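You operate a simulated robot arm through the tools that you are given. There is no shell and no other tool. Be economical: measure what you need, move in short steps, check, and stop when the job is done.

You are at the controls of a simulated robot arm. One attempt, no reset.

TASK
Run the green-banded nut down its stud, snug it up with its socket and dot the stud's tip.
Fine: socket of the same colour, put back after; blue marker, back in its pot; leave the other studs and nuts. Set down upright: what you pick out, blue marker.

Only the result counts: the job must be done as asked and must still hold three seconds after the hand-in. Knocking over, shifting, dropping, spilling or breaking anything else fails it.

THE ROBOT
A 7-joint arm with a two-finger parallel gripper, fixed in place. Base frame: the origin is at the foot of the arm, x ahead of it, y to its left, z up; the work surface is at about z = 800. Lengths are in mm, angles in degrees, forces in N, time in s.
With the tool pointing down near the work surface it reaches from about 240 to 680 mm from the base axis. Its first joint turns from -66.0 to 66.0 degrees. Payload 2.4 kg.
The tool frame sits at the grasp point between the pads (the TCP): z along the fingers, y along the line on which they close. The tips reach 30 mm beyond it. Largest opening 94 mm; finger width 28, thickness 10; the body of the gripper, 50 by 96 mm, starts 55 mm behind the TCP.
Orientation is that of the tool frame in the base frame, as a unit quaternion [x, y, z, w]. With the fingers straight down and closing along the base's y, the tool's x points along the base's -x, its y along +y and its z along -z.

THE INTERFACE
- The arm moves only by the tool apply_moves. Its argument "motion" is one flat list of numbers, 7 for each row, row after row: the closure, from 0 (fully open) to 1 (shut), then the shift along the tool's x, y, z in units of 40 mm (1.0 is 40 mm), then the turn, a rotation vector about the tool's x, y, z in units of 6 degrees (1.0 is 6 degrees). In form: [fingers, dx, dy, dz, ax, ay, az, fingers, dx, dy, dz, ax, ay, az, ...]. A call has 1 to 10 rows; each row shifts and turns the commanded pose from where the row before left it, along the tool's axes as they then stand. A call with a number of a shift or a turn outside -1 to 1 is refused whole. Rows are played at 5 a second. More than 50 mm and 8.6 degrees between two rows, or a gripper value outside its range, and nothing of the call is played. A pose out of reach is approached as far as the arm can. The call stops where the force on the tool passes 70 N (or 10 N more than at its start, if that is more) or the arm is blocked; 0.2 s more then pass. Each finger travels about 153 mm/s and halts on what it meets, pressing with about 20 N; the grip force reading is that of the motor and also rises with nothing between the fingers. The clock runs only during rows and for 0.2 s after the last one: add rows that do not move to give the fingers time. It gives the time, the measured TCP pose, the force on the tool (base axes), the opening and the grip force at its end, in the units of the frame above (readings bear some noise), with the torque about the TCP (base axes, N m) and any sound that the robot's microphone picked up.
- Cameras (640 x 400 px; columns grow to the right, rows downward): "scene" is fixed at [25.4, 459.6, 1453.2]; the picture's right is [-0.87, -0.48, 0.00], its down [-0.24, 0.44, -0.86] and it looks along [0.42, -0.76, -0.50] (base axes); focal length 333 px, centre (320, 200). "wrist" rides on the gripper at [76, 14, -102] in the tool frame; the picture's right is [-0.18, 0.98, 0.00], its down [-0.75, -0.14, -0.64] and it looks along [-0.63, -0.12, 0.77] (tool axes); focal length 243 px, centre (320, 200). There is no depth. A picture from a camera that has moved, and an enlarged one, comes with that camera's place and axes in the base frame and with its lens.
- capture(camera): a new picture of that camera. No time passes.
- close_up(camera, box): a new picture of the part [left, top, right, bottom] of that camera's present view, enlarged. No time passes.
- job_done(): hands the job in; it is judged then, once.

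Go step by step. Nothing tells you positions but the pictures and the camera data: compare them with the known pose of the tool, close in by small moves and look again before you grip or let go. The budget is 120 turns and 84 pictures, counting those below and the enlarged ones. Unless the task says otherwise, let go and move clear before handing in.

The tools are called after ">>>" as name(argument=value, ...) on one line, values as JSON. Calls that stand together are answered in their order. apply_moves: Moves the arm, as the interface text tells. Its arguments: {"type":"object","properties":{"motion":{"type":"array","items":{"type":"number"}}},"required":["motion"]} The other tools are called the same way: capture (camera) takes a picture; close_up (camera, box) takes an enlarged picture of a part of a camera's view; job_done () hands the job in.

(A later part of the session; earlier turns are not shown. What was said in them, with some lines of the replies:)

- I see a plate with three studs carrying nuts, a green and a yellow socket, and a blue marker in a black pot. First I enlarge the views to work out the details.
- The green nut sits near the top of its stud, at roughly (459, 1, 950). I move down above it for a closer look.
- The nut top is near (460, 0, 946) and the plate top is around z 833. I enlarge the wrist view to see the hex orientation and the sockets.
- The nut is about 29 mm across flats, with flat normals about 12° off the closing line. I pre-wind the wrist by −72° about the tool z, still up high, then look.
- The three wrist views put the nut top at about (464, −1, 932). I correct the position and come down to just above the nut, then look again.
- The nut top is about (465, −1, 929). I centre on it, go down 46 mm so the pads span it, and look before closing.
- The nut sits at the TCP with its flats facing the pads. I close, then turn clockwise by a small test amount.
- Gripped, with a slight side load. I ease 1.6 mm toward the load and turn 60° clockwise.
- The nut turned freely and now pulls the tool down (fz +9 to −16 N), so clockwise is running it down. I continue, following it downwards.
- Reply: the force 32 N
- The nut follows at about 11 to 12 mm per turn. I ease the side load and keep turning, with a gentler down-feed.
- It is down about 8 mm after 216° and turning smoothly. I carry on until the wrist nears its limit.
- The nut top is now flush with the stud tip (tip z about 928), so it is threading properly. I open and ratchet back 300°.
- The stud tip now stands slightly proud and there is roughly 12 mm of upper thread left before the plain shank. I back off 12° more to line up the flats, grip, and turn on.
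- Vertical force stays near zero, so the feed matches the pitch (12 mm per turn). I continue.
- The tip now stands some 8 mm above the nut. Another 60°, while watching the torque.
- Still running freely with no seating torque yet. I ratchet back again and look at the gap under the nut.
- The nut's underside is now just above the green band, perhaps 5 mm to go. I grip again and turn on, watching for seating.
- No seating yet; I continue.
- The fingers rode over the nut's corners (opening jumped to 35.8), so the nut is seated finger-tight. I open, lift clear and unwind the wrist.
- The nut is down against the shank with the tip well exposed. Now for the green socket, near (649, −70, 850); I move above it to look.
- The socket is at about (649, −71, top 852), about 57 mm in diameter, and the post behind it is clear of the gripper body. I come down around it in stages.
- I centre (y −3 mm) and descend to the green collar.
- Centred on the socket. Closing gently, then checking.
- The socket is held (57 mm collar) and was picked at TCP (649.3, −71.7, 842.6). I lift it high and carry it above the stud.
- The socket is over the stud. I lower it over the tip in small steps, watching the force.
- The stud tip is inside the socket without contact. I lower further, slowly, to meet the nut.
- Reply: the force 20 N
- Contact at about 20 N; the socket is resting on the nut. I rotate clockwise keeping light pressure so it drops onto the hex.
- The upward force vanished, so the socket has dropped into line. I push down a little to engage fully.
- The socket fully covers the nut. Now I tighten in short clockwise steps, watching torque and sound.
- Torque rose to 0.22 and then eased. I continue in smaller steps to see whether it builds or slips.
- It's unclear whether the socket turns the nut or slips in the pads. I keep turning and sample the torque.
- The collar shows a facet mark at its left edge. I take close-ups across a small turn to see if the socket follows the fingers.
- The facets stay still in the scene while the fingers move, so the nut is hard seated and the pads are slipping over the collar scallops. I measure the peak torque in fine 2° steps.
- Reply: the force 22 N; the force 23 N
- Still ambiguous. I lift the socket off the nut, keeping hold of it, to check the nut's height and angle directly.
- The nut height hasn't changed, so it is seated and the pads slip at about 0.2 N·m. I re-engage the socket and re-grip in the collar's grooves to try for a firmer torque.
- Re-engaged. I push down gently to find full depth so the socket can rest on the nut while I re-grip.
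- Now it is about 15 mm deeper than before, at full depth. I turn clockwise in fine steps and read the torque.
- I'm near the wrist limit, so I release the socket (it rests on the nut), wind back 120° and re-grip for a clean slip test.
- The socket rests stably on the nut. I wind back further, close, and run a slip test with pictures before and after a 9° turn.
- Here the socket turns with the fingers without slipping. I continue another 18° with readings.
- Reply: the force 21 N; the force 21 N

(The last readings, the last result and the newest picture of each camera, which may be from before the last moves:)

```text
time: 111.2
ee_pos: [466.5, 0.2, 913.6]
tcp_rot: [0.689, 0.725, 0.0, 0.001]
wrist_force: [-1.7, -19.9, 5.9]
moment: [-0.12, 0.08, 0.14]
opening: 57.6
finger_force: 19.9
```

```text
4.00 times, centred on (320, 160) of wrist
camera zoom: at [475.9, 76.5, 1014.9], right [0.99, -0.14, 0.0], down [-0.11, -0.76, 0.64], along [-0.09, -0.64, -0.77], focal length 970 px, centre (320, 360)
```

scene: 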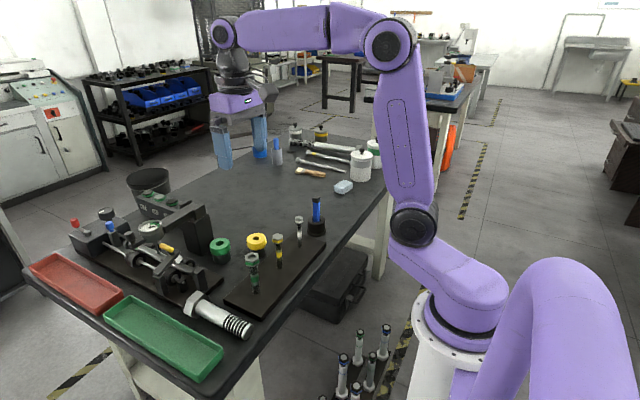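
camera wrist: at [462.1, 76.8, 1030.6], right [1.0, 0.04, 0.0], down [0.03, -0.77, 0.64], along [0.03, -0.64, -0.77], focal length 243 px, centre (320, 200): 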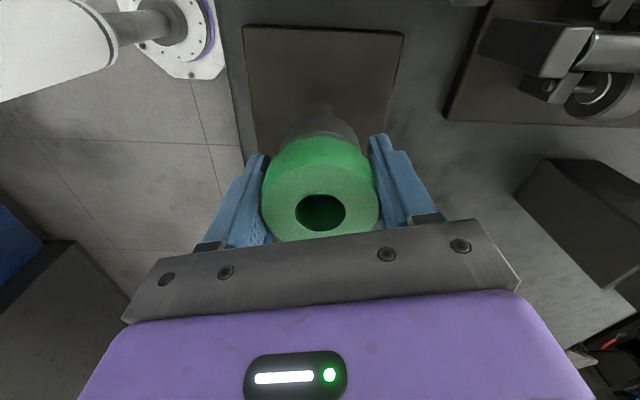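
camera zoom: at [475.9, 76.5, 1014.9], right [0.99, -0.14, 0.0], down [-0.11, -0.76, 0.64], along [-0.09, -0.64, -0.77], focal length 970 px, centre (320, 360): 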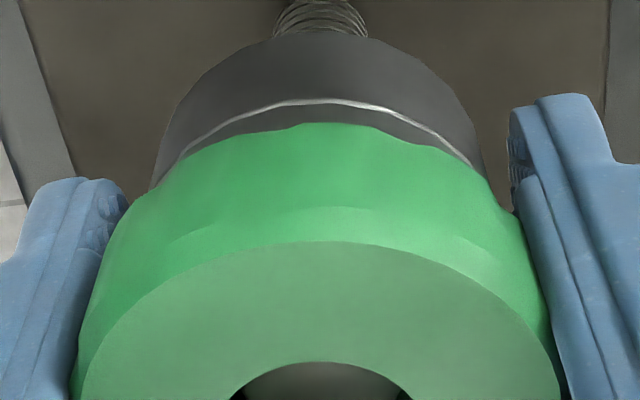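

The pads creep once about 0.14 N·m is reached in slow steps. I make one brisk continuous turn at full depth to apply peak torque, and read it at once.

>>> apply_moves(motion=[1.0, 0, 0, 0, 0, 0, 1, 1.0, 0, 0, 0, 0, 0, 1, 1.0, 0, 0, 0, 0, 0, 1, 1.0, 0, 0, 0, 0, 0, 1, 1.0, 0, 0, 0, 0, 0, 1])

>>> apply_moves(motion=[1.0, 0, 0, 0, 0, 0, 1, 1.0, 0, 0, 0, 0, 0, 1, 1.0, 0, 0, 0, 0, 0, 1, 1.0, 0, 0, 0, 0, 0, 1, 1.0, 0, 0, 0, 0, 0, 1])

>>> close_up(camera="wrist", box=[240, 110, 400, 210])

```text
time: 112.4
ee_pos: [466.9, 0.9, 912.4]
tcp_rot: [0.853, 0.521, 0.001, 0.001]
wrist_force: [4.7, -7.0, -2.9]
moment: [0.0, -0.1, 0.17]
opening: 58.2
finger_force: 19.8
```

```text
time: 113.6
ee_pos: [467.1, 0.7, 913.9]
tcp_rot: [0.96, 0.281, 0.001, 0.001]
wrist_force: [11.2, -9.4, -1.6]
moment: [-0.07, -0.2, 0.16]
opening: 57.7
finger_force: 19.5
```

```text
4.00 times, centred on (320, 160) of wrist
camera zoom: at [538.4, 29.6, 1015.5], right [0.38, -0.93, 0.0], down [-0.71, -0.29, 0.64], along [-0.59, -0.24, -0.77], focal length 970 px, centre (320, 360)
```

zoom: 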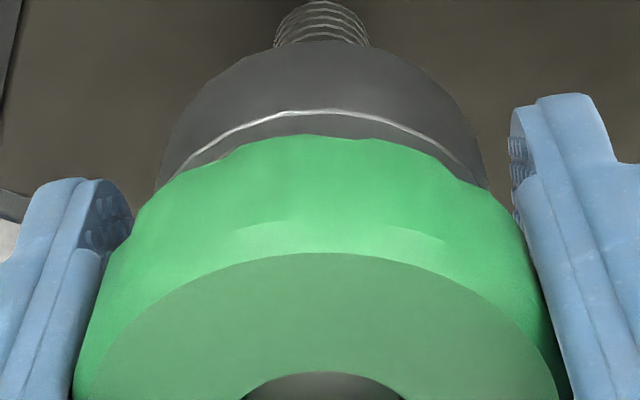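

Torque holds near 0.16 N·m. I lift the socket off once more to examine the nut closely.

>>> apply_moves(motion=[1.0, 0, 0, -0.3, 0, 0, 0, 1.0, 0, 0, -0.4, 0, 0, 0, 1.0, 0, 0, -0.4, 0, 0, 0, 1.0, 0, 0, -0.5, 0, 0, 0, 1.0, 0, 0, -0.5, 0, 0, 0, 1.0, 0, 0, 0, 0, 0, 0])

>>> close_up(camera="scene", box=[230, 220, 290, 300])

>>> close_up(camera="scene", box=[240, 240, 280, 280])

```text
time: 115.0
ee_pos: [464.5, 1.4, 997.7]
tcp_rot: [0.959, 0.284, 0.001, 0.0]
wrist_force: [0.3, 0.2, -2.8]
moment: [0.03, 0.0, 0.02]
opening: 57.7
finger_force: 20.0
```

```text
5.00 times, centred on (260, 260) of scene
camera zoom: at [25.4, 459.6, 1453.2], right [-0.87, -0.48, 0.0], down [-0.24, 0.44, -0.86], along [0.42, -0.76, -0.5], focal length 1666 px, centre (620, -100)
```

zoom: 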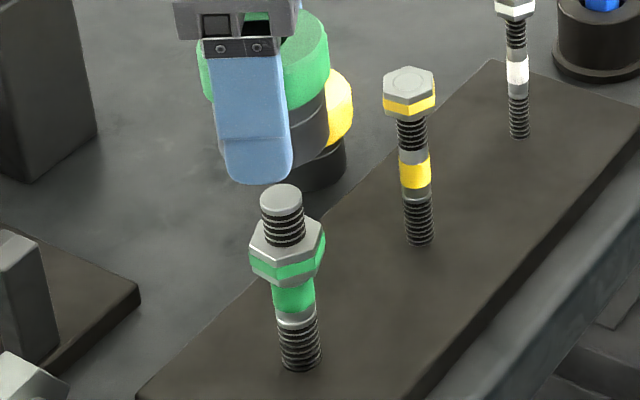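

```text
10.00 times, centred on (260, 260) of scene
camera zoom: at [25.4, 459.6, 1453.2], right [-0.87, -0.48, 0.0], down [-0.24, 0.44, -0.86], along [0.42, -0.76, -0.5], focal length 3332 px, centre (920, -400)
```

zoom: 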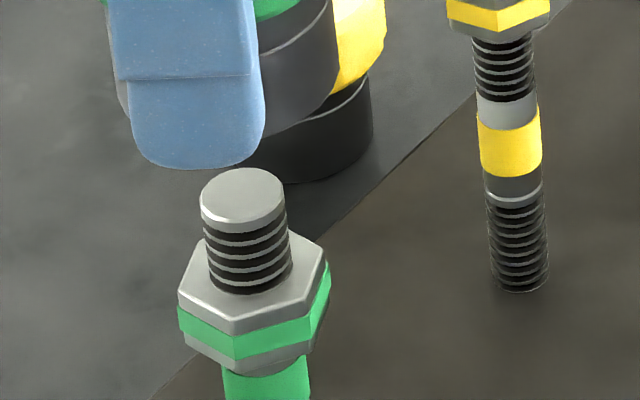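

The nut sits firmly on its shoulder and has not moved. To be sure it is properly snug I'll seat the socket again, then press its top with the palm while turning, which gives more torque than the pads alone.

>>> apply_moves(motion=[1.0, 0, 0, 0.5, 0, 0, 0, 1.0, 0, 0, 0.4, 0, 0, 0, 1.0, 0, 0, 0.3, 0, 0, 0, 1.0, 0, 0, 0.1, 0, 0, 0, 1.0, 0, 0, 0.1, 0, 0, 0, 1.0, 0, 0, 0.1, 0, 0, 0])

>>> apply_moves(motion=[1.0, 0, 0, 0.1, 0, 0, 0, 1.0, 0, 0, 0.1, 0, 0, 0, 1.0, 0, 0, 0.1, 0, 0, 0, 1.0, 0, 0, 0.1, 0, 0, 0])

>>> apply_moves(motion=[1.0, 0, 0, 0.1, 0, 0, 0, 1.0, 0, 0, 0.1, 0, 0, 0, 1.0, 0, 0, 0.1, 0, 0, 0])

>>> close_up(camera="scene", box=[220, 210, 290, 300])

```text
time: 116.4
ee_pos: [464.5, 2.5, 938.2]
tcp_rot: [0.959, 0.284, 0.001, 0.001]
wrist_force: [-4.2, 0.0, 16.5]
moment: [-0.15, -0.06, -0.02]
opening: 57.7
finger_force: 20.5
```

```text
time: 117.4
ee_pos: [464.5, -0.3, 919.0]
tcp_rot: [0.959, 0.284, 0.0, 0.0]
wrist_force: [7.1, -0.8, -3.9]
moment: [0.01, -0.15, 0.02]
opening: 57.7
finger_force: 20.1
```

```text
time: 118.2
ee_pos: [465.9, 0.2, 909.2]
tcp_rot: [0.959, 0.284, 0.0, 0.0]
wrist_force: [3.8, -3.7, -1.2]
moment: [-0.03, -0.05, 0.03]
opening: 57.6
finger_force: 19.9
```

```text
4.44 times, centred on (255, 255) of scene
camera zoom: at [25.5, 459.5, 1453.3], right [-0.87, -0.48, 0.0], down [-0.24, 0.44, -0.86], along [0.42, -0.76, -0.5], focal length 1481 px, centre (609, -44)
```

zoom: 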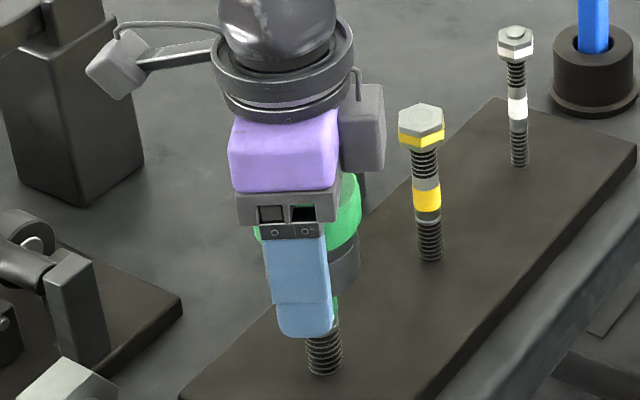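

>>> apply_moves(motion=[1.0, 0, 0, 0.1, 0, 0, 0])

>>> apply_moves(motion=[1.0, 0, 0, 0.1, 0, 0, 0])

>>> close_up(camera="wrist", box=[220, 90, 420, 250])

```text
time: 118.6
ee_pos: [465.9, 0.8, 905.7]
tcp_rot: [0.959, 0.283, -0.001, 0.0]
wrist_force: [4.8, -3.4, -1.1]
moment: [-0.04, -0.01, 0.04]
opening: 57.6
finger_force: 19.7
```

```text
time: 119.0
ee_pos: [465.3, 2.3, 901.0]
tcp_rot: [0.959, 0.284, -0.001, 0.0]
wrist_force: [5.1, -2.6, -1.1]
moment: [-0.05, 0.03, 0.08]
opening: 57.7
finger_force: 20.5
```

```text
2.50 times, centred on (320, 170) of wrist
camera zoom: at [537.5, 29.5, 1002.4], right [0.38, -0.92, 0.0], down [-0.71, -0.29, 0.64], along [-0.59, -0.24, -0.77], focal length 606 px, centre (320, 275)
```

zoom: 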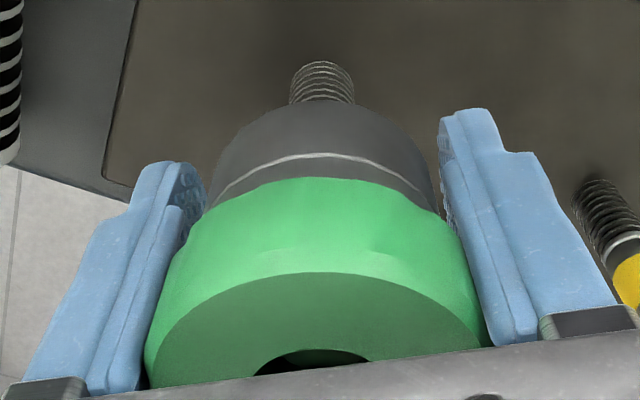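

The socket is bottomed on the nut and the pads slide along it. I open slightly and lower until the palm rests on the socket top.

>>> apply_moves(motion=[0.25, 0, 0, 0, 0, 0, 0, 0.25, 0, 0, 0.25, 0, 0, 0, 0.25, 0, 0, 0.2, 0, 0, 0, 0.25, 0, 0, 0.1, 0, 0, 0])

>>> close_up(camera="scene", box=[220, 210, 290, 300])

>>> close_up(camera="wrist", box=[220, 90, 420, 250])

```text
time: 120.0
ee_pos: [465.0, 0.9, 882.5]
tcp_rot: [0.959, 0.284, 0.002, 0.001]
wrist_force: [-19.4, 0.5, 65.0]
moment: [-0.1, -0.52, 0.03]
opening: 70.4
finger_force: 0.0
```

```text
4.44 times, centred on (255, 255) of scene
camera zoom: at [23.8, 459.6, 1453.3], right [-0.87, -0.48, 0.0], down [-0.24, 0.44, -0.86], along [0.42, -0.76, -0.5], focal length 1481 px, centre (609, -44)
```

zoom: 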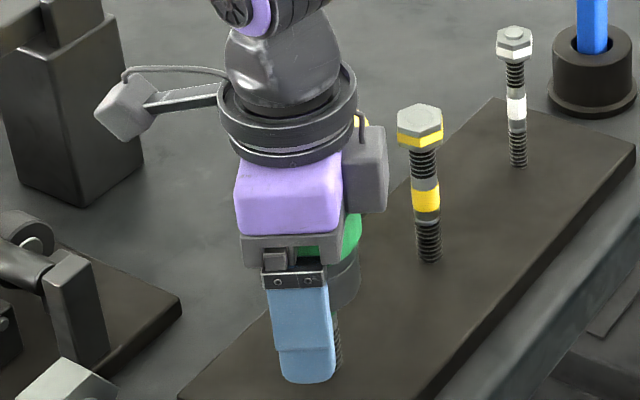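

```text
2.50 times, centred on (320, 170) of wrist
camera zoom: at [537.0, 29.9, 983.9], right [0.38, -0.92, 0.0], down [-0.71, -0.29, 0.64], along [-0.59, -0.24, -0.77], focal length 606 px, centre (320, 275)
```

zoom: 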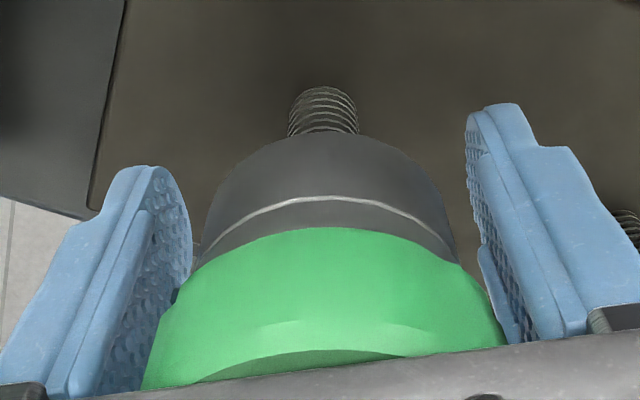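

Palm contact at 65 N, near the limit. I back off, wind back 60°, press lightly with fingers closed on the collar, and turn.

>>> apply_moves(motion=[0.25, 0, 0, -0.2, 0, 0, 0, 0.25, 0, 0, 0, 0, 0, -1, 0.25, 0, 0, 0, 0, 0, -1, 0.25, 0, 0, 0, 0, 0, -1, 0.25, 0, 0, 0, 0, 0, -1, 0.25, 0, 0, 0, 0, 0, -1, 0.25, 0, 0, 0, 0, 0, -1, 0.25, 0, 0, 0, 0, 0, -1, 0.25, 0, 0, 0, 0, 0, -1, 0.25, 0, 0, 0, 0, 0, -1])

>>> apply_moves(motion=[0.25, 0, 0, 0.1, 0, 0, 0, 0.25, 0, 0, 0.05, 0, 0, 0, 1.0, 0, 0, 0, 0, 0, 0, 1.0, 0, 0, 0, 0, 0, 0])

```text
time: 122.2
ee_pos: [465.0, 1.2, 886.9]
tcp_rot: [0.724, 0.69, 0.0, 0.0]
wrist_force: [-0.6, 0.1, 0.0]
moment: [-0.02, -0.01, -0.02]
opening: 70.4
finger_force: 0.0
```

```text
time: 123.2
ee_pos: [466.1, 1.5, 881.1]
tcp_rot: [0.725, 0.689, 0.002, 0.002]
wrist_force: [0.9, -2.9, 28.9]
moment: [0.04, 0.46, -0.02]
opening: 57.9
finger_force: 20.5
```

29 N of press with the collar gripped. Turning clockwise.

>>> apply_moves(motion=[1.0, 0, 0, 0.01, 0, 0, 1, 1.0, 0, 0, 0, 0, 0, 1, 1.0, 0, 0, 0, 0, 0, 1])

>>> apply_moves(motion=[1.0, 0, 0, 0.01, 0, 0, 1, 1.0, 0, 0, 0, 0, 0, 1, 1.0, 0, 0, 0, 0, 0, 1])

>>> apply_moves(motion=[1.0, 0, 0, 0.01, 0, 0, 1, 1.0, 0, 0, 0, 0, 0, 1, 1.0, 0, 0, 0, 0, 0, 1])

```text
time: 124.0
ee_pos: [465.5, -0.5, 882.5]
tcp_rot: [0.826, 0.564, 0.002, 0.001]
wrist_force: [-0.1, -12.3, 48.2]
moment: [0.3, 0.56, 0.09]
opening: 57.4
finger_force: 19.9
```

```text
time: 124.8
ee_pos: [465.4, 1.3, 882.2]
tcp_rot: [0.904, 0.428, 0.003, 0.002]
wrist_force: [-3.3, -17.1, 53.9]
moment: [0.41, 0.51, 0.18]
opening: 57.9
finger_force: 19.9
```

```text
time: 125.6
ee_pos: [466.5, 1.7, 882.5]
tcp_rot: [0.959, 0.282, 0.004, 0.001]
wrist_force: [-0.5, -14.5, 56.0]
moment: [0.35, 0.73, 0.18]
opening: 57.9
finger_force: 19.9
```

Torque again levels at about 0.18, so the nut is snug. I open, raise to the original grip height on the socket, unwind to 0°, then re-grip.

>>> apply_moves(motion=[0.25, 0, 0, 0, 0, 0, 0, 0.25, 0, 0, -0.4, 0, 0, 0, 0.25, 0, 0, -0.47, 0, 0, 0, 0.25, 0, 0, 0, 0, 0, -1, 0.25, 0, 0, 0, 0, 0, -1, 0.25, 0, 0, 0, 0, 0, -1, 0.25, 0, 0, 0, 0, 0, -1, 0.25, 0, 0, 0, 0, 0, -1, 0.25, 0, 0, 0, 0, 0, -1, 0.25, 0, 0, 0, 0, 0, -1])

>>> apply_moves(motion=[0.25, 0, 0, 0, 0, 0, -1, 0.25, 0, 0, 0, 0, 0, -1, 0.25, 0, 0, 0, 0, 0, -1, 0.25, 0, 0, 0, 0, 0, -1, 0.25, 0, 0, 0, 0, 0, -1, 0.25, 0, 0, 0, 0, 0, -1, 0.25, 0, 0, 0, 0, 0, -1, 0.25, 0, 0, 0, 0, 0, -1, 0.25, 0, 0, 0, 0, 0, -1, 0.25, 0, 0, 0, 0, 0, -1])

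>>> apply_moves(motion=[0.25, 0, 0, 0, 0, 0, -1, 0.25, 0, 0, 0, 0, 0, -1, 0.25, 0, 0, 0, 0, 0, -1, 0.25, 0, 0, 0, 0, 0, -1, 0.25, 0, 0, 0, 0, 0, -1, 0.25, 0, 0, 0, 0, 0, -1, 0.25, 0, 0, 0, 0, 0, -0.5, 0.25, 0, 0, 0, 0, 0, 0])

>>> close_up(camera="scene", box=[210, 200, 300, 300])

```text
time: 127.8
ee_pos: [466.0, 1.6, 914.6]
tcp_rot: [0.793, 0.609, 0.0, 0.0]
wrist_force: [0.3, -0.6, -0.3]
moment: [0.02, -0.03, 0.02]
opening: 70.7
finger_force: 0.1
```

```text
time: 130.0
ee_pos: [465.3, 2.2, 913.5]
tcp_rot: [0.382, 0.924, 0.001, 0.0]
wrist_force: [0.2, -0.2, -0.4]
moment: [0.01, 0.0, -0.03]
opening: 70.7
finger_force: 0.0
```

```text
time: 131.8
ee_pos: [465.2, 2.2, 913.9]
tcp_rot: [0.052, 0.999, 0.0, 0.0]
wrist_force: [0.1, -0.2, -0.6]
moment: [0.0, 0.0, 0.0]
opening: 70.4
finger_force: 0.1
```

```text
4.00 times, centred on (255, 250) of scene
camera zoom: at [25.4, 459.6, 1453.2], right [-0.87, -0.48, 0.0], down [-0.24, 0.44, -0.86], along [0.42, -0.76, -0.5], focal length 1333 px, centre (580, 0)
```

zoom: 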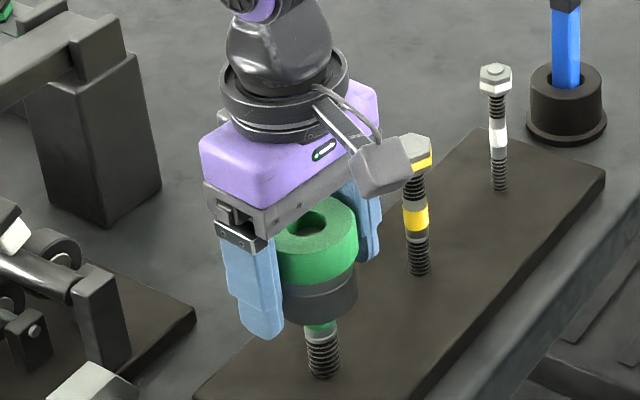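

The socket is upright on the nut. I finish unwinding, grip it and lift clear.

>>> apply_moves(motion=[0.25, 0, -0.03, -0.05, 0, 0, -1, 1, 0, 0, 0, 0, 0, 0, 1, 0, 0, 0, 0, 0, 0, 1, 0, 0, -0.3, 0, 0, 0, 1, 0, 0, -0.6, 0, 0, 0, 1, 0, 0, -0.7, 0, 0, 0, 1, 0, 0, -0.6, 0, 0, 0, 1, 0, 0, 0, 0, 0, 0])

>>> close_up(camera="scene", box=[210, 180, 300, 300])

```text
time: 133.6
ee_pos: [466.5, 0.7, 1003.6]
tcp_rot: [0.0, 1.0, 0.0, 0.0]
wrist_force: [0.0, -0.1, -2.4]
moment: [0.0, 0.0, 0.02]
opening: 57.7
finger_force: 19.4
```

```text
3.33 times, centred on (255, 240) of scene
camera zoom: at [25.4, 459.6, 1453.2], right [-0.87, -0.48, 0.0], down [-0.24, 0.44, -0.86], along [0.42, -0.76, -0.5], focal length 1110 px, centre (537, 67)
```

zoom: 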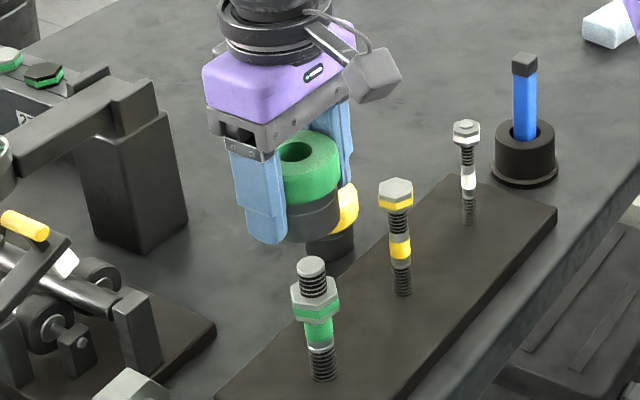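

Socket held upright. I carry it back above its original spot (649, −72).

>>> apply_moves(motion=[1, -0.7, -0.3, 0, 0, 0, 0, 1, -0.7, -0.3, 0, 0, 0, 0, 1, -0.7, -0.3, 0, 0, 0, 0, 1, -0.7, -0.3, 0, 0, 0, 0, 1, -0.7, -0.3, 0, 0, 0, 0, 1, -0.7, -0.31, 0, 0, 0, 0, 1, -0.37, 0, 0, 0, 0, 0, 1, 0, 0, 0, 0, 0, 0])

>>> apply_moves(motion=[1, 0, 0, 0.7, 0, 0, 0, 1, 0, 0, 0.8, 0, 0, 0, 1, 0, 0, 0.8, 0, 0, 0, 1, 0, 0, 0.8, 0, 0, 0, 1, 0, 0, 0.4, 0, 0, 0, 1, 0, 0, 0, 0, 0, 0])

>>> capture(camera="wrist")

>>> close_up(camera="scene", box=[160, 180, 260, 280])

```text
time: 135.4
ee_pos: [649.1, -72.9, 1003.8]
tcp_rot: [0.0, 1.0, 0.0, 0.0]
wrist_force: [-0.4, -0.7, -3.1]
moment: [-0.02, -0.02, 0.03]
opening: 57.5
finger_force: 20.1
```

```text
time: 136.8
ee_pos: [648.3, -72.6, 862.4]
tcp_rot: [-0.001, 1.0, 0.001, 0.0]
wrist_force: [-0.3, 0.1, -2.5]
moment: [0.01, 0.02, 0.01]
opening: 57.9
finger_force: 19.8
```

```text
15 pictures are left
camera wrist: at [573.7, -58.8, 965.3], right [0.18, 0.98, 0.0], down [0.75, -0.14, 0.64], along [0.63, -0.12, -0.77], focal length 243 px, centre (320, 200)
```

wrist: 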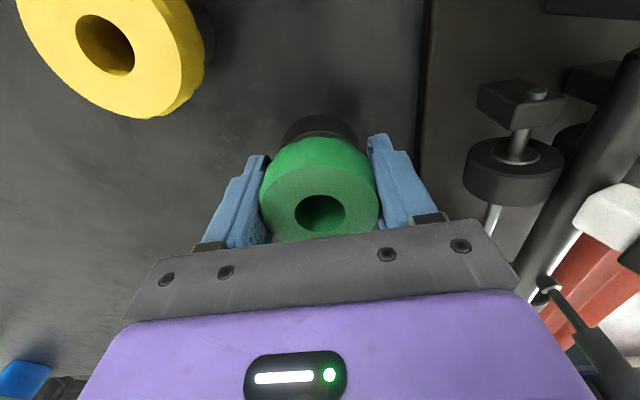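

```text
4.00 times, centred on (210, 230) of scene
camera zoom: at [25.5, 459.6, 1453.2], right [-0.87, -0.48, 0.0], down [-0.24, 0.44, -0.86], along [0.42, -0.76, -0.5], focal length 1333 px, centre (760, 80)
```

zoom: 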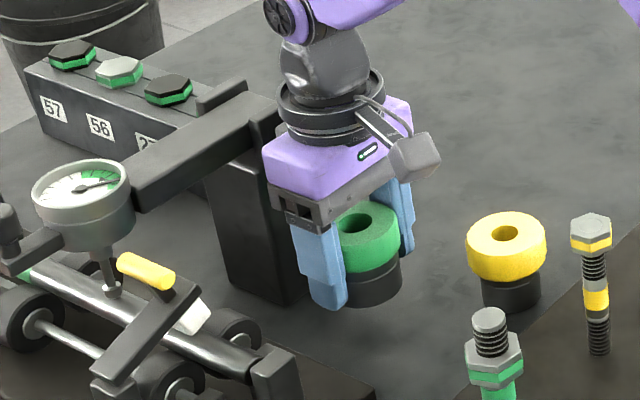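

The socket sits about 6 mm higher in the fingers than at pick-up, so it should touch down at TCP z about 836. I lower slowly, feeling for contact.

>>> apply_moves(motion=[1, -0.02, 0.02, 0.3, 0, 0, 0, 1, 0, 0, 0.2, 0, 0, 0])

>>> apply_moves(motion=[1, 0, 0, 0.04, 0, 0, 0, 1, 0, 0, 0.03, 0, 0, 0])

>>> apply_moves(motion=[1, 0, 0, 0.03, 0, 0, 0])

>>> apply_moves(motion=[1, 0, 0, 0.03, 0, 0, 0])

```text
time: 137.4
ee_pos: [647.7, -71.7, 843.4]
tcp_rot: [0.0, 1.0, 0.0, -0.001]
wrist_force: [-0.6, -0.1, -2.6]
moment: [-0.01, -0.04, -0.01]
opening: 57.8
finger_force: 20.2
```

```text
time: 138.0
ee_pos: [649.2, -71.9, 841.9]
tcp_rot: [0.0, 1.0, 0.0, 0.0]
wrist_force: [0.0, 0.8, -2.7]
moment: [0.0, -0.02, 0.0]
opening: 57.9
finger_force: 19.5
```

```text
time: 138.4
ee_pos: [648.1, -70.5, 841.0]
tcp_rot: [0.0, 1.0, 0.0, -0.001]
wrist_force: [0.6, -1.0, -3.1]
moment: [-0.01, -0.03, 0.0]
opening: 57.5
finger_force: 20.2
```

```text
time: 138.8
ee_pos: [648.0, -71.6, 839.6]
tcp_rot: [0.0, 1.0, 0.0, 0.0]
wrist_force: [-0.2, -0.3, -2.3]
moment: [0.0, 0.01, -0.01]
opening: 57.2
finger_force: 20.1
```

>>> apply_moves(motion=[1, 0, 0, 0.03, 0, 0, 0])

>>> apply_moves(motion=[1, 0, 0, 0.03, 0, 0, 0])

>>> apply_moves(motion=[1, 0, 0, 0.03, 0, 0, 0])

```text
time: 139.2
ee_pos: [648.3, -70.9, 838.4]
tcp_rot: [0.0, 1.0, 0.0, 0.0]
wrist_force: [0.2, -1.1, -2.9]
moment: [-0.04, -0.02, -0.03]
opening: 57.7
finger_force: 20.1
```

```text
time: 139.6
ee_pos: [648.8, -71.0, 837.9]
tcp_rot: [-0.001, 1.0, 0.0, 0.002]
wrist_force: [-2.2, 0.2, -0.3]
moment: [0.02, -0.02, -0.01]
opening: 57.5
finger_force: 20.7
```

```text
time: 140.0
ee_pos: [650.0, -70.8, 836.8]
tcp_rot: [0.0, 1.0, 0.0, 0.001]
wrist_force: [-3.8, -0.5, 10.5]
moment: [-0.02, 0.35, 0.01]
opening: 57.4
finger_force: 20.0
```

The socket has touched down at TCP z 837. I release slowly and lift straight up.

>>> apply_moves(motion=[0.35, 0, 0, -0.02, 0, 0, 0, 0.2, 0, 0, 0, 0, 0, 0, 0.15, 0, 0, 0, 0, 0, 0, 0.15, 0, 0, -0.3, 0, 0, 0, 0.15, 0, 0, -0.6, 0, 0, 0, 0.15, 0, 0, -0.8, 0, 0, 0, 0.15, 0, 0, -0.8, 0, 0, 0, 0.15, 0, 0, -0.9, 0, 0, 0, 0.15, 0, 0, -0.9, 0, 0, 0])

>>> capture(camera="scene")

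```text
time: 142.0
ee_pos: [649.3, -71.1, 1010.9]
tcp_rot: [0.0, 1.0, 0.0, 0.0]
wrist_force: [-0.3, -0.2, 0.7]
moment: [0.01, -0.02, 0.0]
opening: 79.9
finger_force: 0.0
```

```text
13 pictures are left
```

scene: 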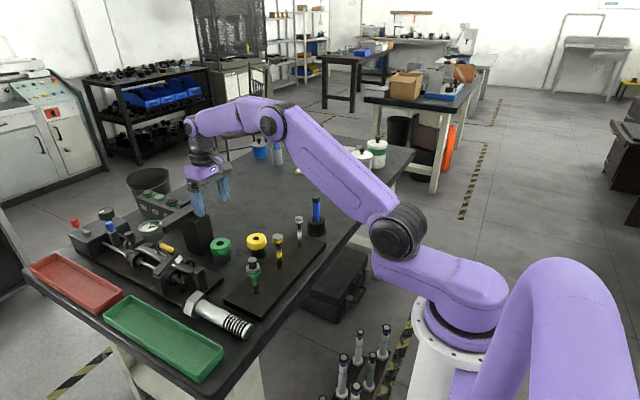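

The socket stands back in its place. Next is the blue marker in its pot, near (475, −327) with its top at about z 928; I move above it.

>>> apply_moves(motion=[0.15, 0.547, -0.8, -0.2, 0, 0, 0, 0.15, 0.547, -0.8, -0.2, 0, 0, 0, 0.15, 0.547, -0.8, 0, 0, 0, 0, 0.15, 0.547, -0.8, 0, 0, 0, 0, 0.3, 0.547, -0.8, 0, 0, 0, 0, 0.3, 0.547, -0.8, 0, 0, 0, 0, 0.3, 0.547, -0.8, 0, 0, 0, 0, 0.3, 0.547, -0.8, 0, 0, 0, 0, 0.3, 0, 0, 0, 0, 0, 0])

>>> capture(camera="wrist")

```text
time: 144.0
ee_pos: [473.4, -326.2, 1023.4]
tcp_rot: [0.0, 1.0, 0.0, 0.001]
wrist_force: [-0.1, -0.7, 0.5]
moment: [-0.02, -0.02, 0.01]
opening: 65.8
finger_force: 0.0
```

```text
12 pictures are left
camera wrist: at [397.6, -313.0, 1124.1], right [0.18, 0.98, 0.0], down [0.75, -0.14, 0.64], along [0.63, -0.12, -0.77], focal length 243 px, centre (320, 200)
```

wrist: 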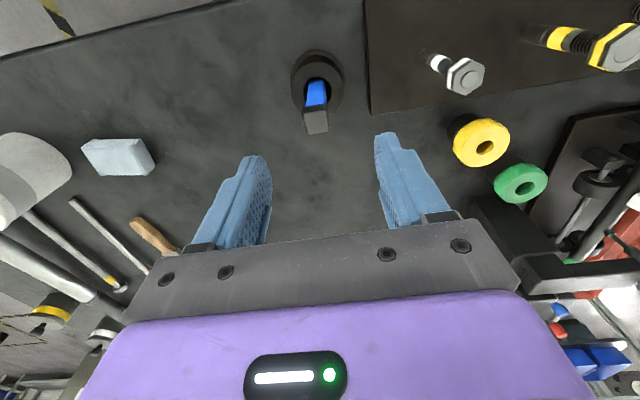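

The marker top is around (470, −330, 930–950). I shift over it, come down a little and look closer.

>>> apply_moves(motion=[0.3, 0.05, -0.11, 0.4, 0, 0, 0, 0.3, 0, 0, 0.5, 0, 0, 0, 0.3, 0, 0, 0, 0, 0, 0])

>>> close_up(camera="wrist", box=[240, 40, 400, 240])

```text
time: 144.8
ee_pos: [470.6, -330.8, 987.4]
tcp_rot: [0.0, 1.0, 0.001, 0.0]
wrist_force: [-0.6, 0.6, 0.9]
moment: [0.02, -0.02, 0.0]
opening: 65.9
finger_force: 0.1
```

```text
2.00 times, centred on (320, 140) of wrist
camera zoom: at [394.4, -317.8, 1088.9], right [0.18, 0.98, 0.0], down [0.75, -0.14, 0.64], along [0.63, -0.12, -0.77], focal length 485 px, centre (320, 320)
```

zoom: 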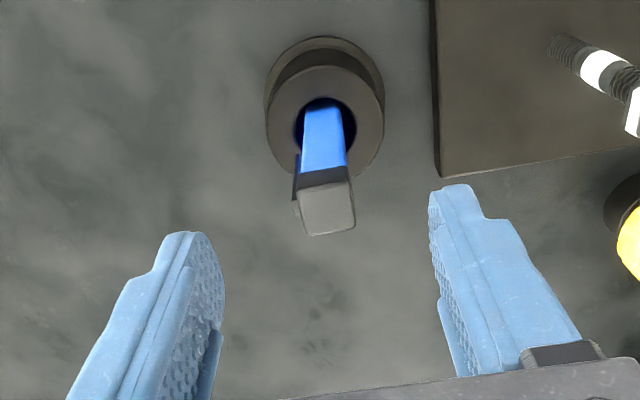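

The cap has a clip on its −y side and the body is turned about 7°. I rotate the gripper about 83° so the pads close on the clip-free faces.

>>> apply_moves(motion=[0.3, -0.06, 0.01, 0, 0, 0, 1, 0.3, 0, 0, 0, 0, 0, 1, 0.3, 0, 0, 0, 0, 0, 1, 0.3, 0, 0, 0, 0, 0, 1, 0.3, 0, 0, 0, 0, 0, 1, 0.3, 0, 0, 0, 0, 0, 1, 0.3, 0, 0, 0, 0, 0, 1, 0.3, 0, 0, 0, 0, 0, 1, 0.3, 0, 0, 0, 0, 0, 1, 0.3, 0, 0, 0, 0, 0, 1])

>>> apply_moves(motion=[0.3, 0, 0, 0, 0, 0, 1, 0.3, 0, 0, 0, 0, 0, 1, 0.3, 0, 0, 0, 0, 0, 1, 0.3, 0, 0, 0.3, 0, 0, 0.83, 0.3, 0, 0, 0.3, 0, 0, 0, 0.3, 0, 0, 0, 0, 0, 0])

>>> close_up(camera="wrist", box=[240, 40, 400, 240])

```text
time: 147.0
ee_pos: [473.3, -331.0, 987.4]
tcp_rot: [0.501, 0.866, 0.001, -0.001]
wrist_force: [-0.4, 0.6, 0.6]
moment: [0.04, 0.01, 0.02]
opening: 65.8
finger_force: 0.0
```

```text
time: 148.4
ee_pos: [472.1, -329.8, 964.1]
tcp_rot: [0.662, 0.75, 0.0, 0.0]
wrist_force: [0.3, 0.0, -0.9]
moment: [0.03, -0.03, 0.01]
opening: 65.8
finger_force: 0.1
```

```text
2.00 times, centred on (320, 140) of wrist
camera zoom: at [478.4, -254.2, 1066.0], right [1.0, -0.06, 0.0], down [-0.05, -0.77, 0.64], along [-0.04, -0.64, -0.77], focal length 485 px, centre (320, 320)
```

zoom: 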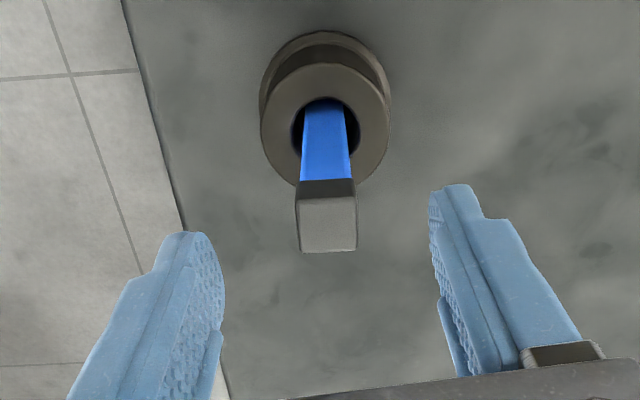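

The marker is square to the base axes at about (475.8, −330.5), top z about 926. I turn 6° more, centre, and lower to the blue body.

>>> apply_moves(motion=[0.3, -0.015, 0.08, 0, 0, 0, 1, 0.3, 0, 0, 0.6, 0, 0, 0.2, 0.3, 0, 0, 0.6, 0, 0, 0, 0.3, 0, 0, 0.6, 0, 0, 0, 0.3, 0, 0, 0, 0, 0, 0])

>>> capture(camera="wrist")

```text
time: 149.6
ee_pos: [477.1, -332.8, 892.3]
tcp_rot: [0.709, 0.706, 0.0, 0.0]
wrist_force: [-0.5, 0.2, -1.0]
moment: [-0.01, 0.0, 0.02]
opening: 65.8
finger_force: 0.1
```

```text
9 pictures are left
camera wrist: at [491.9, -257.3, 993.7], right [0.98, -0.19, 0.0], down [-0.14, -0.75, 0.64], along [-0.12, -0.63, -0.77], focal length 243 px, centre (320, 200)
```

wrist: 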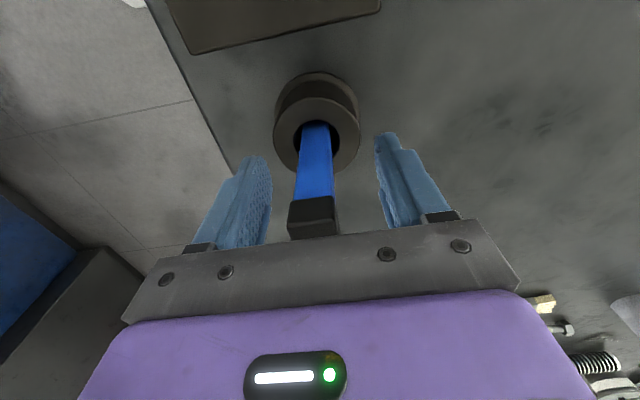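

The marker is between the pads. I nudge 2.5 mm to centre and close.

>>> apply_moves(motion=[0.3, 0, -0.06, 0, 0, 0, 0, 0.6, 0, 0, 0, 0, 0, 0, 1, 0, 0, 0, 0, 0, 0, 1, 0, 0, 0, 0, 0, 0, 1, 0, 0, 0, 0, 0, 0])

```text
time: 150.8
ee_pos: [473.9, -331.7, 892.9]
tcp_rot: [0.709, 0.705, 0.001, 0.0]
wrist_force: [-0.2, 0.2, 0.0]
moment: [-0.01, 0.0, -0.02]
opening: 21.3
finger_force: 20.0
```

Marker gripped at TCP (474, −331.7, 893). I lift it straight out and check.

>>> apply_moves(motion=[1, 0, 0, -0.3, 0, 0, 0, 1, 0, 0, -0.7, 0, 0, 0, 1, 0, 0, -0.8, 0, 0, 0, 1, 0, 0, -0.8, 0, 0, 0, 1, 0, 0, -0.9, 0, 0, 0, 1, 0, 0, -0.8, 0, 0, 0, 1, 0, 0, 0, 0, 0, 0])

>>> close_up(camera="scene", box=[230, 120, 370, 290])

```text
time: 152.4
ee_pos: [474.2, -331.7, 1064.2]
tcp_rot: [0.709, 0.705, 0.0, 0.0]
wrist_force: [-0.1, 0.5, -0.5]
moment: [-0.01, 0.0, -0.01]
opening: 21.1
finger_force: 19.6
```

```text
2.35 times, centred on (300, 205) of scene
camera zoom: at [25.4, 459.6, 1453.2], right [-0.87, -0.48, 0.0], down [-0.24, 0.44, -0.86], along [0.42, -0.76, -0.5], focal length 784 px, centre (367, 188)
```

zoom: 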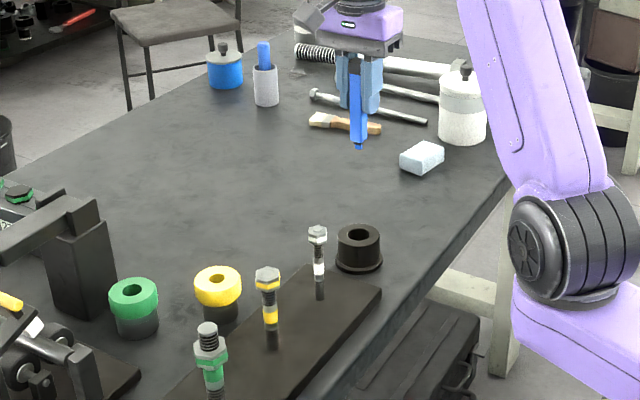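

The marker is out with its blue nib about 79 mm below the TCP. I carry it over the green stud.

>>> apply_moves(motion=[1, 0.83, -0.024, 0, 0, 0, 0, 1, 0.83, -0.024, 0, 0, 0, 0, 1, 0.83, -0.024, 0, 0, 0, 0, 1, 0.83, -0.024, 0, 0, 0, 0, 1, 0.83, -0.024, 0, 0, 0, 0, 1, 0.83, -0.024, 0, 0, 0, 0, 1, 0.83, -0.024, 0, 0, 0, 0, 1, 0.83, -0.024, 0, 0, 0, 0, 1, 0.83, -0.024, 0, 0, 0, 0, 1, 0.83, -0.024, 0, 0, 0, 0])

>>> apply_moves(motion=[1, 0, 0, 0.5, 0, 0, 0, 1, 0, 0, 0.4, 0, 0, 0, 1, 0, 0, 0, 0, 0, 0])

>>> close_up(camera="wrist", box=[260, 80, 380, 200])

>>> close_up(camera="scene", box=[220, 190, 300, 290])

```text
time: 154.6
ee_pos: [468.1, 0.4, 1064.4]
tcp_rot: [0.708, 0.706, 0.0, 0.0]
wrist_force: [0.7, 0.4, -0.7]
moment: [0.01, -0.01, -0.02]
opening: 21.2
finger_force: 20.2
```

```text
time: 155.4
ee_pos: [467.2, -0.3, 1028.0]
tcp_rot: [0.708, 0.706, 0.0, 0.0]
wrist_force: [0.0, -0.1, -0.3]
moment: [-0.01, -0.03, 0.03]
opening: 21.4
finger_force: 20.3
```

```text
3.33 times, centred on (320, 140) of wrist
camera zoom: at [482.0, 75.7, 1130.3], right [0.98, -0.19, 0.0], down [-0.14, -0.75, 0.64], along [-0.12, -0.63, -0.77], focal length 809 px, centre (320, 400)
```

zoom: 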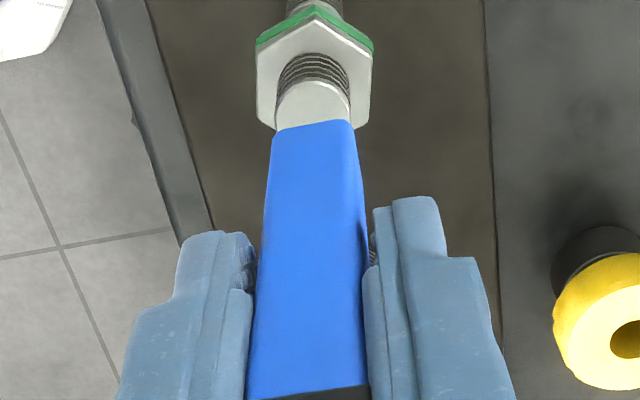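

```text
4.00 times, centred on (260, 240) of scene
camera zoom: at [25.4, 459.6, 1453.2], right [-0.87, -0.48, 0.0], down [-0.24, 0.44, -0.86], along [0.42, -0.76, -0.5], focal length 1333 px, centre (560, 40)
```

zoom: 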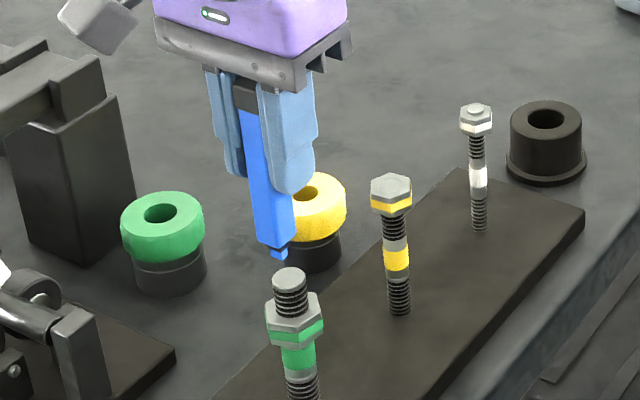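

From the wrist view, nib and stud tip line up within about 1 mm. I lower in small steps until I feel the touch.

>>> apply_moves(motion=[1, 0, -0.02, 0.2, 0, 0, 0, 1, 0, 0, 0.15, 0, 0, 0])

>>> apply_moves(motion=[1, 0, 0, 0.04, 0, 0, 0])

>>> apply_moves(motion=[1, 0, 0, 0.04, 0, 0, 0])

>>> close_up(camera="scene", box=[240, 220, 290, 280])

```text
time: 156.0
ee_pos: [464.6, 0.1, 1013.2]
tcp_rot: [0.708, 0.706, 0.0, 0.0]
wrist_force: [-0.8, 0.3, -0.7]
moment: [0.04, 0.0, 0.01]
opening: 21.4
finger_force: 19.5
```

```text
time: 156.4
ee_pos: [465.7, -0.4, 1012.9]
tcp_rot: [0.709, 0.705, 0.0, 0.0]
wrist_force: [0.4, 0.3, -0.6]
moment: [-0.01, -0.02, 0.02]
opening: 21.4
finger_force: 19.9
```

```text
time: 156.8
ee_pos: [464.3, 0.5, 1011.0]
tcp_rot: [0.709, 0.705, 0.0, 0.0]
wrist_force: [0.1, -0.7, -0.6]
moment: [-0.02, 0.02, 0.01]
opening: 21.2
finger_force: 20.0
```

```text
6.67 times, centred on (265, 250) of scene
camera zoom: at [25.4, 459.6, 1453.2], right [-0.87, -0.48, 0.0], down [-0.24, 0.44, -0.86], along [0.42, -0.76, -0.5], focal length 2221 px, centre (687, -133)
```

zoom: 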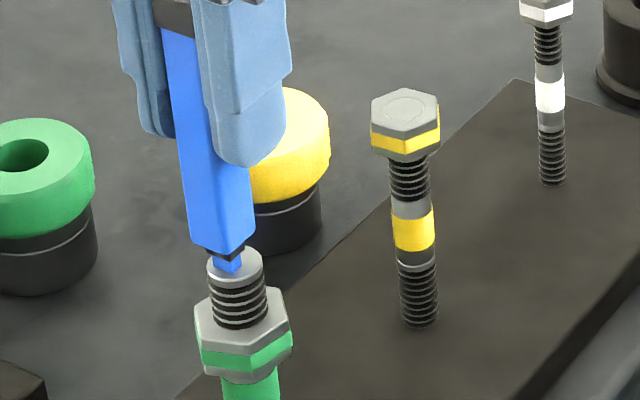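

The nib is right over the tip. I go down 1 mm at a time.

>>> apply_moves(motion=[1, 0, 0, 0.03, 0, 0, 0])

>>> apply_moves(motion=[1, 0, 0, 0.03, 0, 0, 0])

>>> apply_moves(motion=[1, 0, 0, 0.03, 0, 0, 0])

```text
time: 157.2
ee_pos: [465.7, -0.4, 1010.4]
tcp_rot: [0.709, 0.706, 0.001, 0.001]
wrist_force: [-1.4, 0.9, 8.2]
moment: [0.1, 0.14, 0.02]
opening: 21.2
finger_force: 20.3
```

```text
time: 157.6
ee_pos: [465.5, 0.7, 1010.8]
tcp_rot: [0.708, 0.706, 0.001, 0.001]
wrist_force: [-2.3, 0.4, 18.5]
moment: [0.12, 0.17, 0.01]
opening: 21.3
finger_force: 19.8
```

```text
time: 158.0
ee_pos: [464.8, 0.8, 1008.3]
tcp_rot: [0.708, 0.706, 0.001, 0.001]
wrist_force: [-0.6, 1.5, 18.3]
moment: [0.18, -0.02, -0.01]
opening: 21.2
finger_force: 19.6
```

Firm contact (18 N). I lift and look for the dot.

>>> apply_moves(motion=[1, 0, 0, -0.2, 0, 0, 0, 1, 0, 0, -0.6, 0, 0, 0, 1, 0, 0, -0.6, 0, 0, 0, 1, 0, 0, 0, 0, 0, 0])

>>> close_up(camera="scene", box=[240, 220, 280, 270])

```text
time: 159.0
ee_pos: [464.8, 2.5, 1063.4]
tcp_rot: [0.708, 0.706, 0.0, 0.0]
wrist_force: [-0.3, -0.5, 0.7]
moment: [-0.02, 0.02, -0.04]
opening: 21.4
finger_force: 19.8
```

```text
8.00 times, centred on (260, 245) of scene
camera zoom: at [25.4, 459.6, 1453.2], right [-0.87, -0.48, 0.0], down [-0.24, 0.44, -0.86], along [0.42, -0.76, -0.5], focal length 2665 px, centre (800, -160)
```

zoom: 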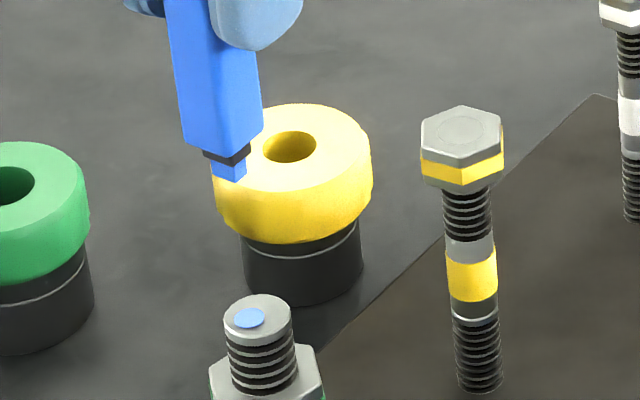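

There is a clear blue dot on the stud's tip. I carry the marker back by exactly reversing the commanded moves.

>>> apply_moves(motion=[1, -0.83, 0.026, 0, 0, 0, 0, 1, -0.83, 0.026, 0, 0, 0, 0, 1, -0.83, 0.026, 0, 0, 0, 0, 1, -0.83, 0.026, 0, 0, 0, 0, 1, -0.83, 0.026, 0, 0, 0, 0, 1, -0.83, 0.026, 0, 0, 0, 0, 1, -0.83, 0.026, 0, 0, 0, 0, 1, -0.83, 0.026, 0, 0, 0, 0, 1, -0.83, 0.026, 0, 0, 0, 0, 1, -0.83, 0.026, 0, 0, 0, 0])

>>> apply_moves(motion=[1, 0, 0, 0.8, 0, 0, 0, 1, 0, 0, 0.8, 0, 0, 0, 1, 0, 0, 0.6, 0, 0, 0, 1, 0, 0, 0, 0, 0, 0])

>>> close_up(camera="scene", box=[270, 160, 360, 250])

>>> close_up(camera="wrist", box=[240, 60, 400, 240])

```text
time: 161.2
ee_pos: [472.8, -332.0, 1063.9]
tcp_rot: [0.708, 0.706, 0.0, 0.0]
wrist_force: [-0.9, -0.4, -0.6]
moment: [0.01, -0.05, 0.03]
opening: 21.6
finger_force: 19.4
```

```text
time: 162.2
ee_pos: [474.1, -332.8, 977.4]
tcp_rot: [0.708, 0.706, 0.0, -0.001]
wrist_force: [0.5, 0.5, -1.8]
moment: [0.02, 0.03, 0.03]
opening: 21.0
finger_force: 19.5
```

```text
4.44 times, centred on (315, 205) of scene
camera zoom: at [25.4, 459.6, 1453.2], right [-0.87, -0.48, 0.0], down [-0.24, 0.44, -0.86], along [0.42, -0.76, -0.5], focal length 1481 px, centre (342, 178)
```

zoom: 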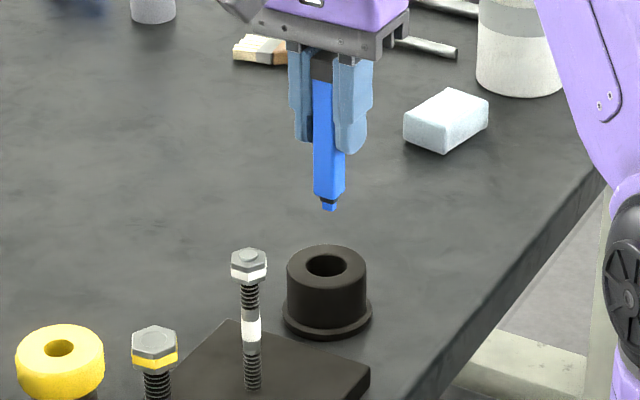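

```text
2.22 times, centred on (320, 150) of wrist
camera zoom: at [487.5, -256.6, 1078.3], right [0.98, -0.19, 0.0], down [-0.14, -0.75, 0.64], along [-0.12, -0.63, -0.77], focal length 539 px, centre (320, 311)
```

zoom: 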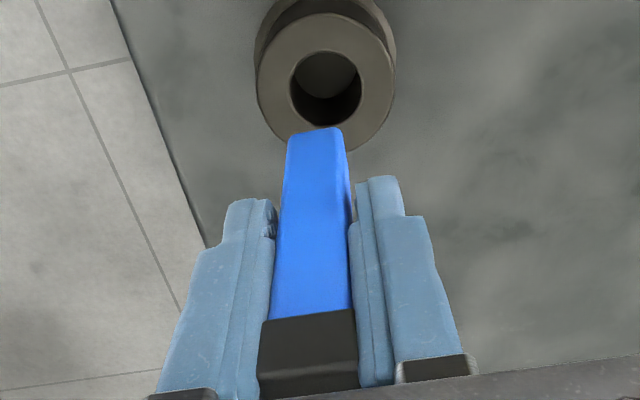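

The pot's hole (about 29 mm) sits roughly 2.5 mm toward +x of the nib. I correct for that and lower the marker in gently.

>>> apply_moves(motion=[1, 0, 0.06, 0.5, 0, 0, 0, 1, 0, 0, 0.5, 0, 0, 0, 1, 0, 0, 0.3, 0, 0, 0])

>>> apply_moves(motion=[1, 0, 0, 0.2, 0, 0, 0, 1, 0, 0, 0.2, 0, 0, 0, 1, 0, 0, 0.2, 0, 0, 0])

>>> apply_moves(motion=[1, 0, 0, 0.08, 0, 0, 0, 1, 0, 0, 0.06, 0, 0, 0])

```text
time: 163.0
ee_pos: [476.6, -330.4, 924.2]
tcp_rot: [0.708, 0.706, 0.0, 0.001]
wrist_force: [-0.3, 0.4, 0.2]
moment: [0.0, 0.03, 0.02]
opening: 21.4
finger_force: 20.0
```

```text
time: 163.8
ee_pos: [476.9, -331.8, 901.0]
tcp_rot: [0.708, 0.706, 0.0, 0.0]
wrist_force: [0.9, -0.4, -0.6]
moment: [0.01, 0.0, 0.0]
opening: 21.2
finger_force: 20.2
```

```text
time: 164.4
ee_pos: [476.8, -331.1, 894.8]
tcp_rot: [0.708, 0.706, 0.0, 0.0]
wrist_force: [-1.0, -1.1, -0.5]
moment: [0.04, 0.02, -0.02]
opening: 21.5
finger_force: 20.1
```

No contact so far, so it is going in cleanly. I lower a few more millimetres until it touches bottom.

>>> apply_moves(motion=[1, 0, 0, 0.04, 0, 0, 0])

>>> apply_moves(motion=[1, 0, 0, 0.03, 0, 0, 0])

>>> apply_moves(motion=[1, 0, 0, 0.03, 0, 0, 0])

```text
time: 164.8
ee_pos: [476.2, -332.3, 892.3]
tcp_rot: [0.708, 0.706, 0.0, 0.0]
wrist_force: [-0.3, 0.6, -0.7]
moment: [0.02, -0.02, 0.04]
opening: 21.1
finger_force: 19.4
```

```text
time: 165.2
ee_pos: [477.8, -331.3, 891.5]
tcp_rot: [0.709, 0.706, 0.0, 0.0]
wrist_force: [-0.1, -0.4, -0.8]
moment: [0.0, 0.04, 0.0]
opening: 21.4
finger_force: 20.2
```

```text
time: 165.6
ee_pos: [477.7, -332.3, 890.5]
tcp_rot: [0.709, 0.706, 0.0, 0.0]
wrist_force: [-0.3, 0.3, -1.1]
moment: [0.0, 0.01, 0.02]
opening: 21.3
finger_force: 20.0
```

>>> apply_moves(motion=[1, 0, 0, 0.03, 0, 0, 0])

>>> apply_moves(motion=[1, 0, 0, 0.03, 0, 0, 0])

```text
time: 166.0
ee_pos: [477.4, -331.7, 889.0]
tcp_rot: [0.708, 0.707, 0.001, 0.0]
wrist_force: [-0.1, 0.0, 6.0]
moment: [0.08, 0.08, 0.03]
opening: 21.4
finger_force: 20.4
```

```text
time: 166.4
ee_pos: [476.5, -331.4, 889.0]
tcp_rot: [0.709, 0.705, 0.0, 0.002]
wrist_force: [-1.2, 1.7, 17.6]
moment: [0.12, 0.06, 0.0]
opening: 21.1
finger_force: 20.2
```

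The marker has touched the pot's floor. I ease the load, open gently and lift clear.

>>> apply_moves(motion=[1, 0, 0, -0.03, 0, 0, 0, 0.7, 0, 0, 0, 0, 0, 0, 0.5, 0, 0, 0, 0, 0, 0, 0.4, 0, 0, 0, 0, 0, 0, 0.4, 0, 0, -0.3, 0, 0, 0, 0.4, 0, 0, -0.7, 0, 0, 0, 0.4, 0, 0, -0.8, 0, 0, 0, 0.4, 0, 0, -0.8, 0, 0, 0, 0.4, 0, 0, -0.8, 0, 0, 0, 0.4, 0, 0, 0, 0, 0, 0])

>>> close_up(camera="scene", box=[200, 180, 360, 310])

```text
time: 168.6
ee_pos: [476.4, -330.6, 1024.0]
tcp_rot: [0.709, 0.706, -0.001, 0.001]
wrist_force: [0.7, 0.0, 0.7]
moment: [0.02, 0.01, 0.04]
opening: 56.3
finger_force: 0.1
```

```text
3.08 times, centred on (280, 245) of scene
camera zoom: at [25.4, 459.6, 1453.2], right [-0.87, -0.48, 0.0], down [-0.24, 0.44, -0.86], along [0.42, -0.76, -0.5], focal length 1025 px, centre (443, 62)
```

zoom: 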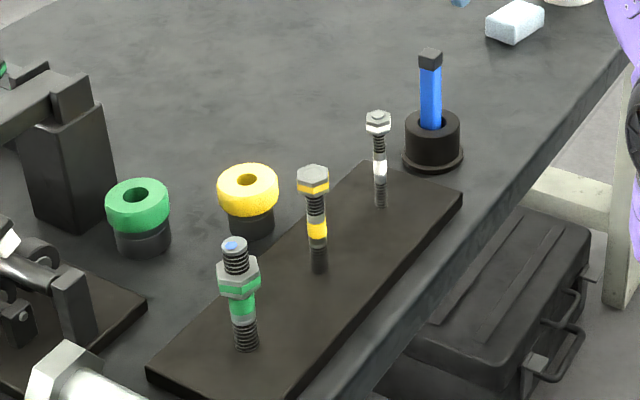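

The nut is down on its stud, the tip has its blue dot, the green socket stands back in place, and the marker is upright in its pot. The gripper is clear of everything, so I hand in.

>>> job_done()

```text
The job is handed in.
```

I've handed the job in. The green-banded nut is down against its shoulder, but I can't confirm it is as tight as the check wants.

- **Snugging:** I turned the nut with the green socket until the torque levelled off at about 0.2 N·m. After that it gave no more, even with the palm pressing down on the socket. There was no click or other signal to confirm it was snug.
- **Dot:** there is a clear blue dot on the stud's tip, about 3 mm off centre.
- **Put back:** the socket stands upright where I picked it up. The marker is upright in its pot.
- **Everything else:** in the last picture the other studs and nuts look untouched.
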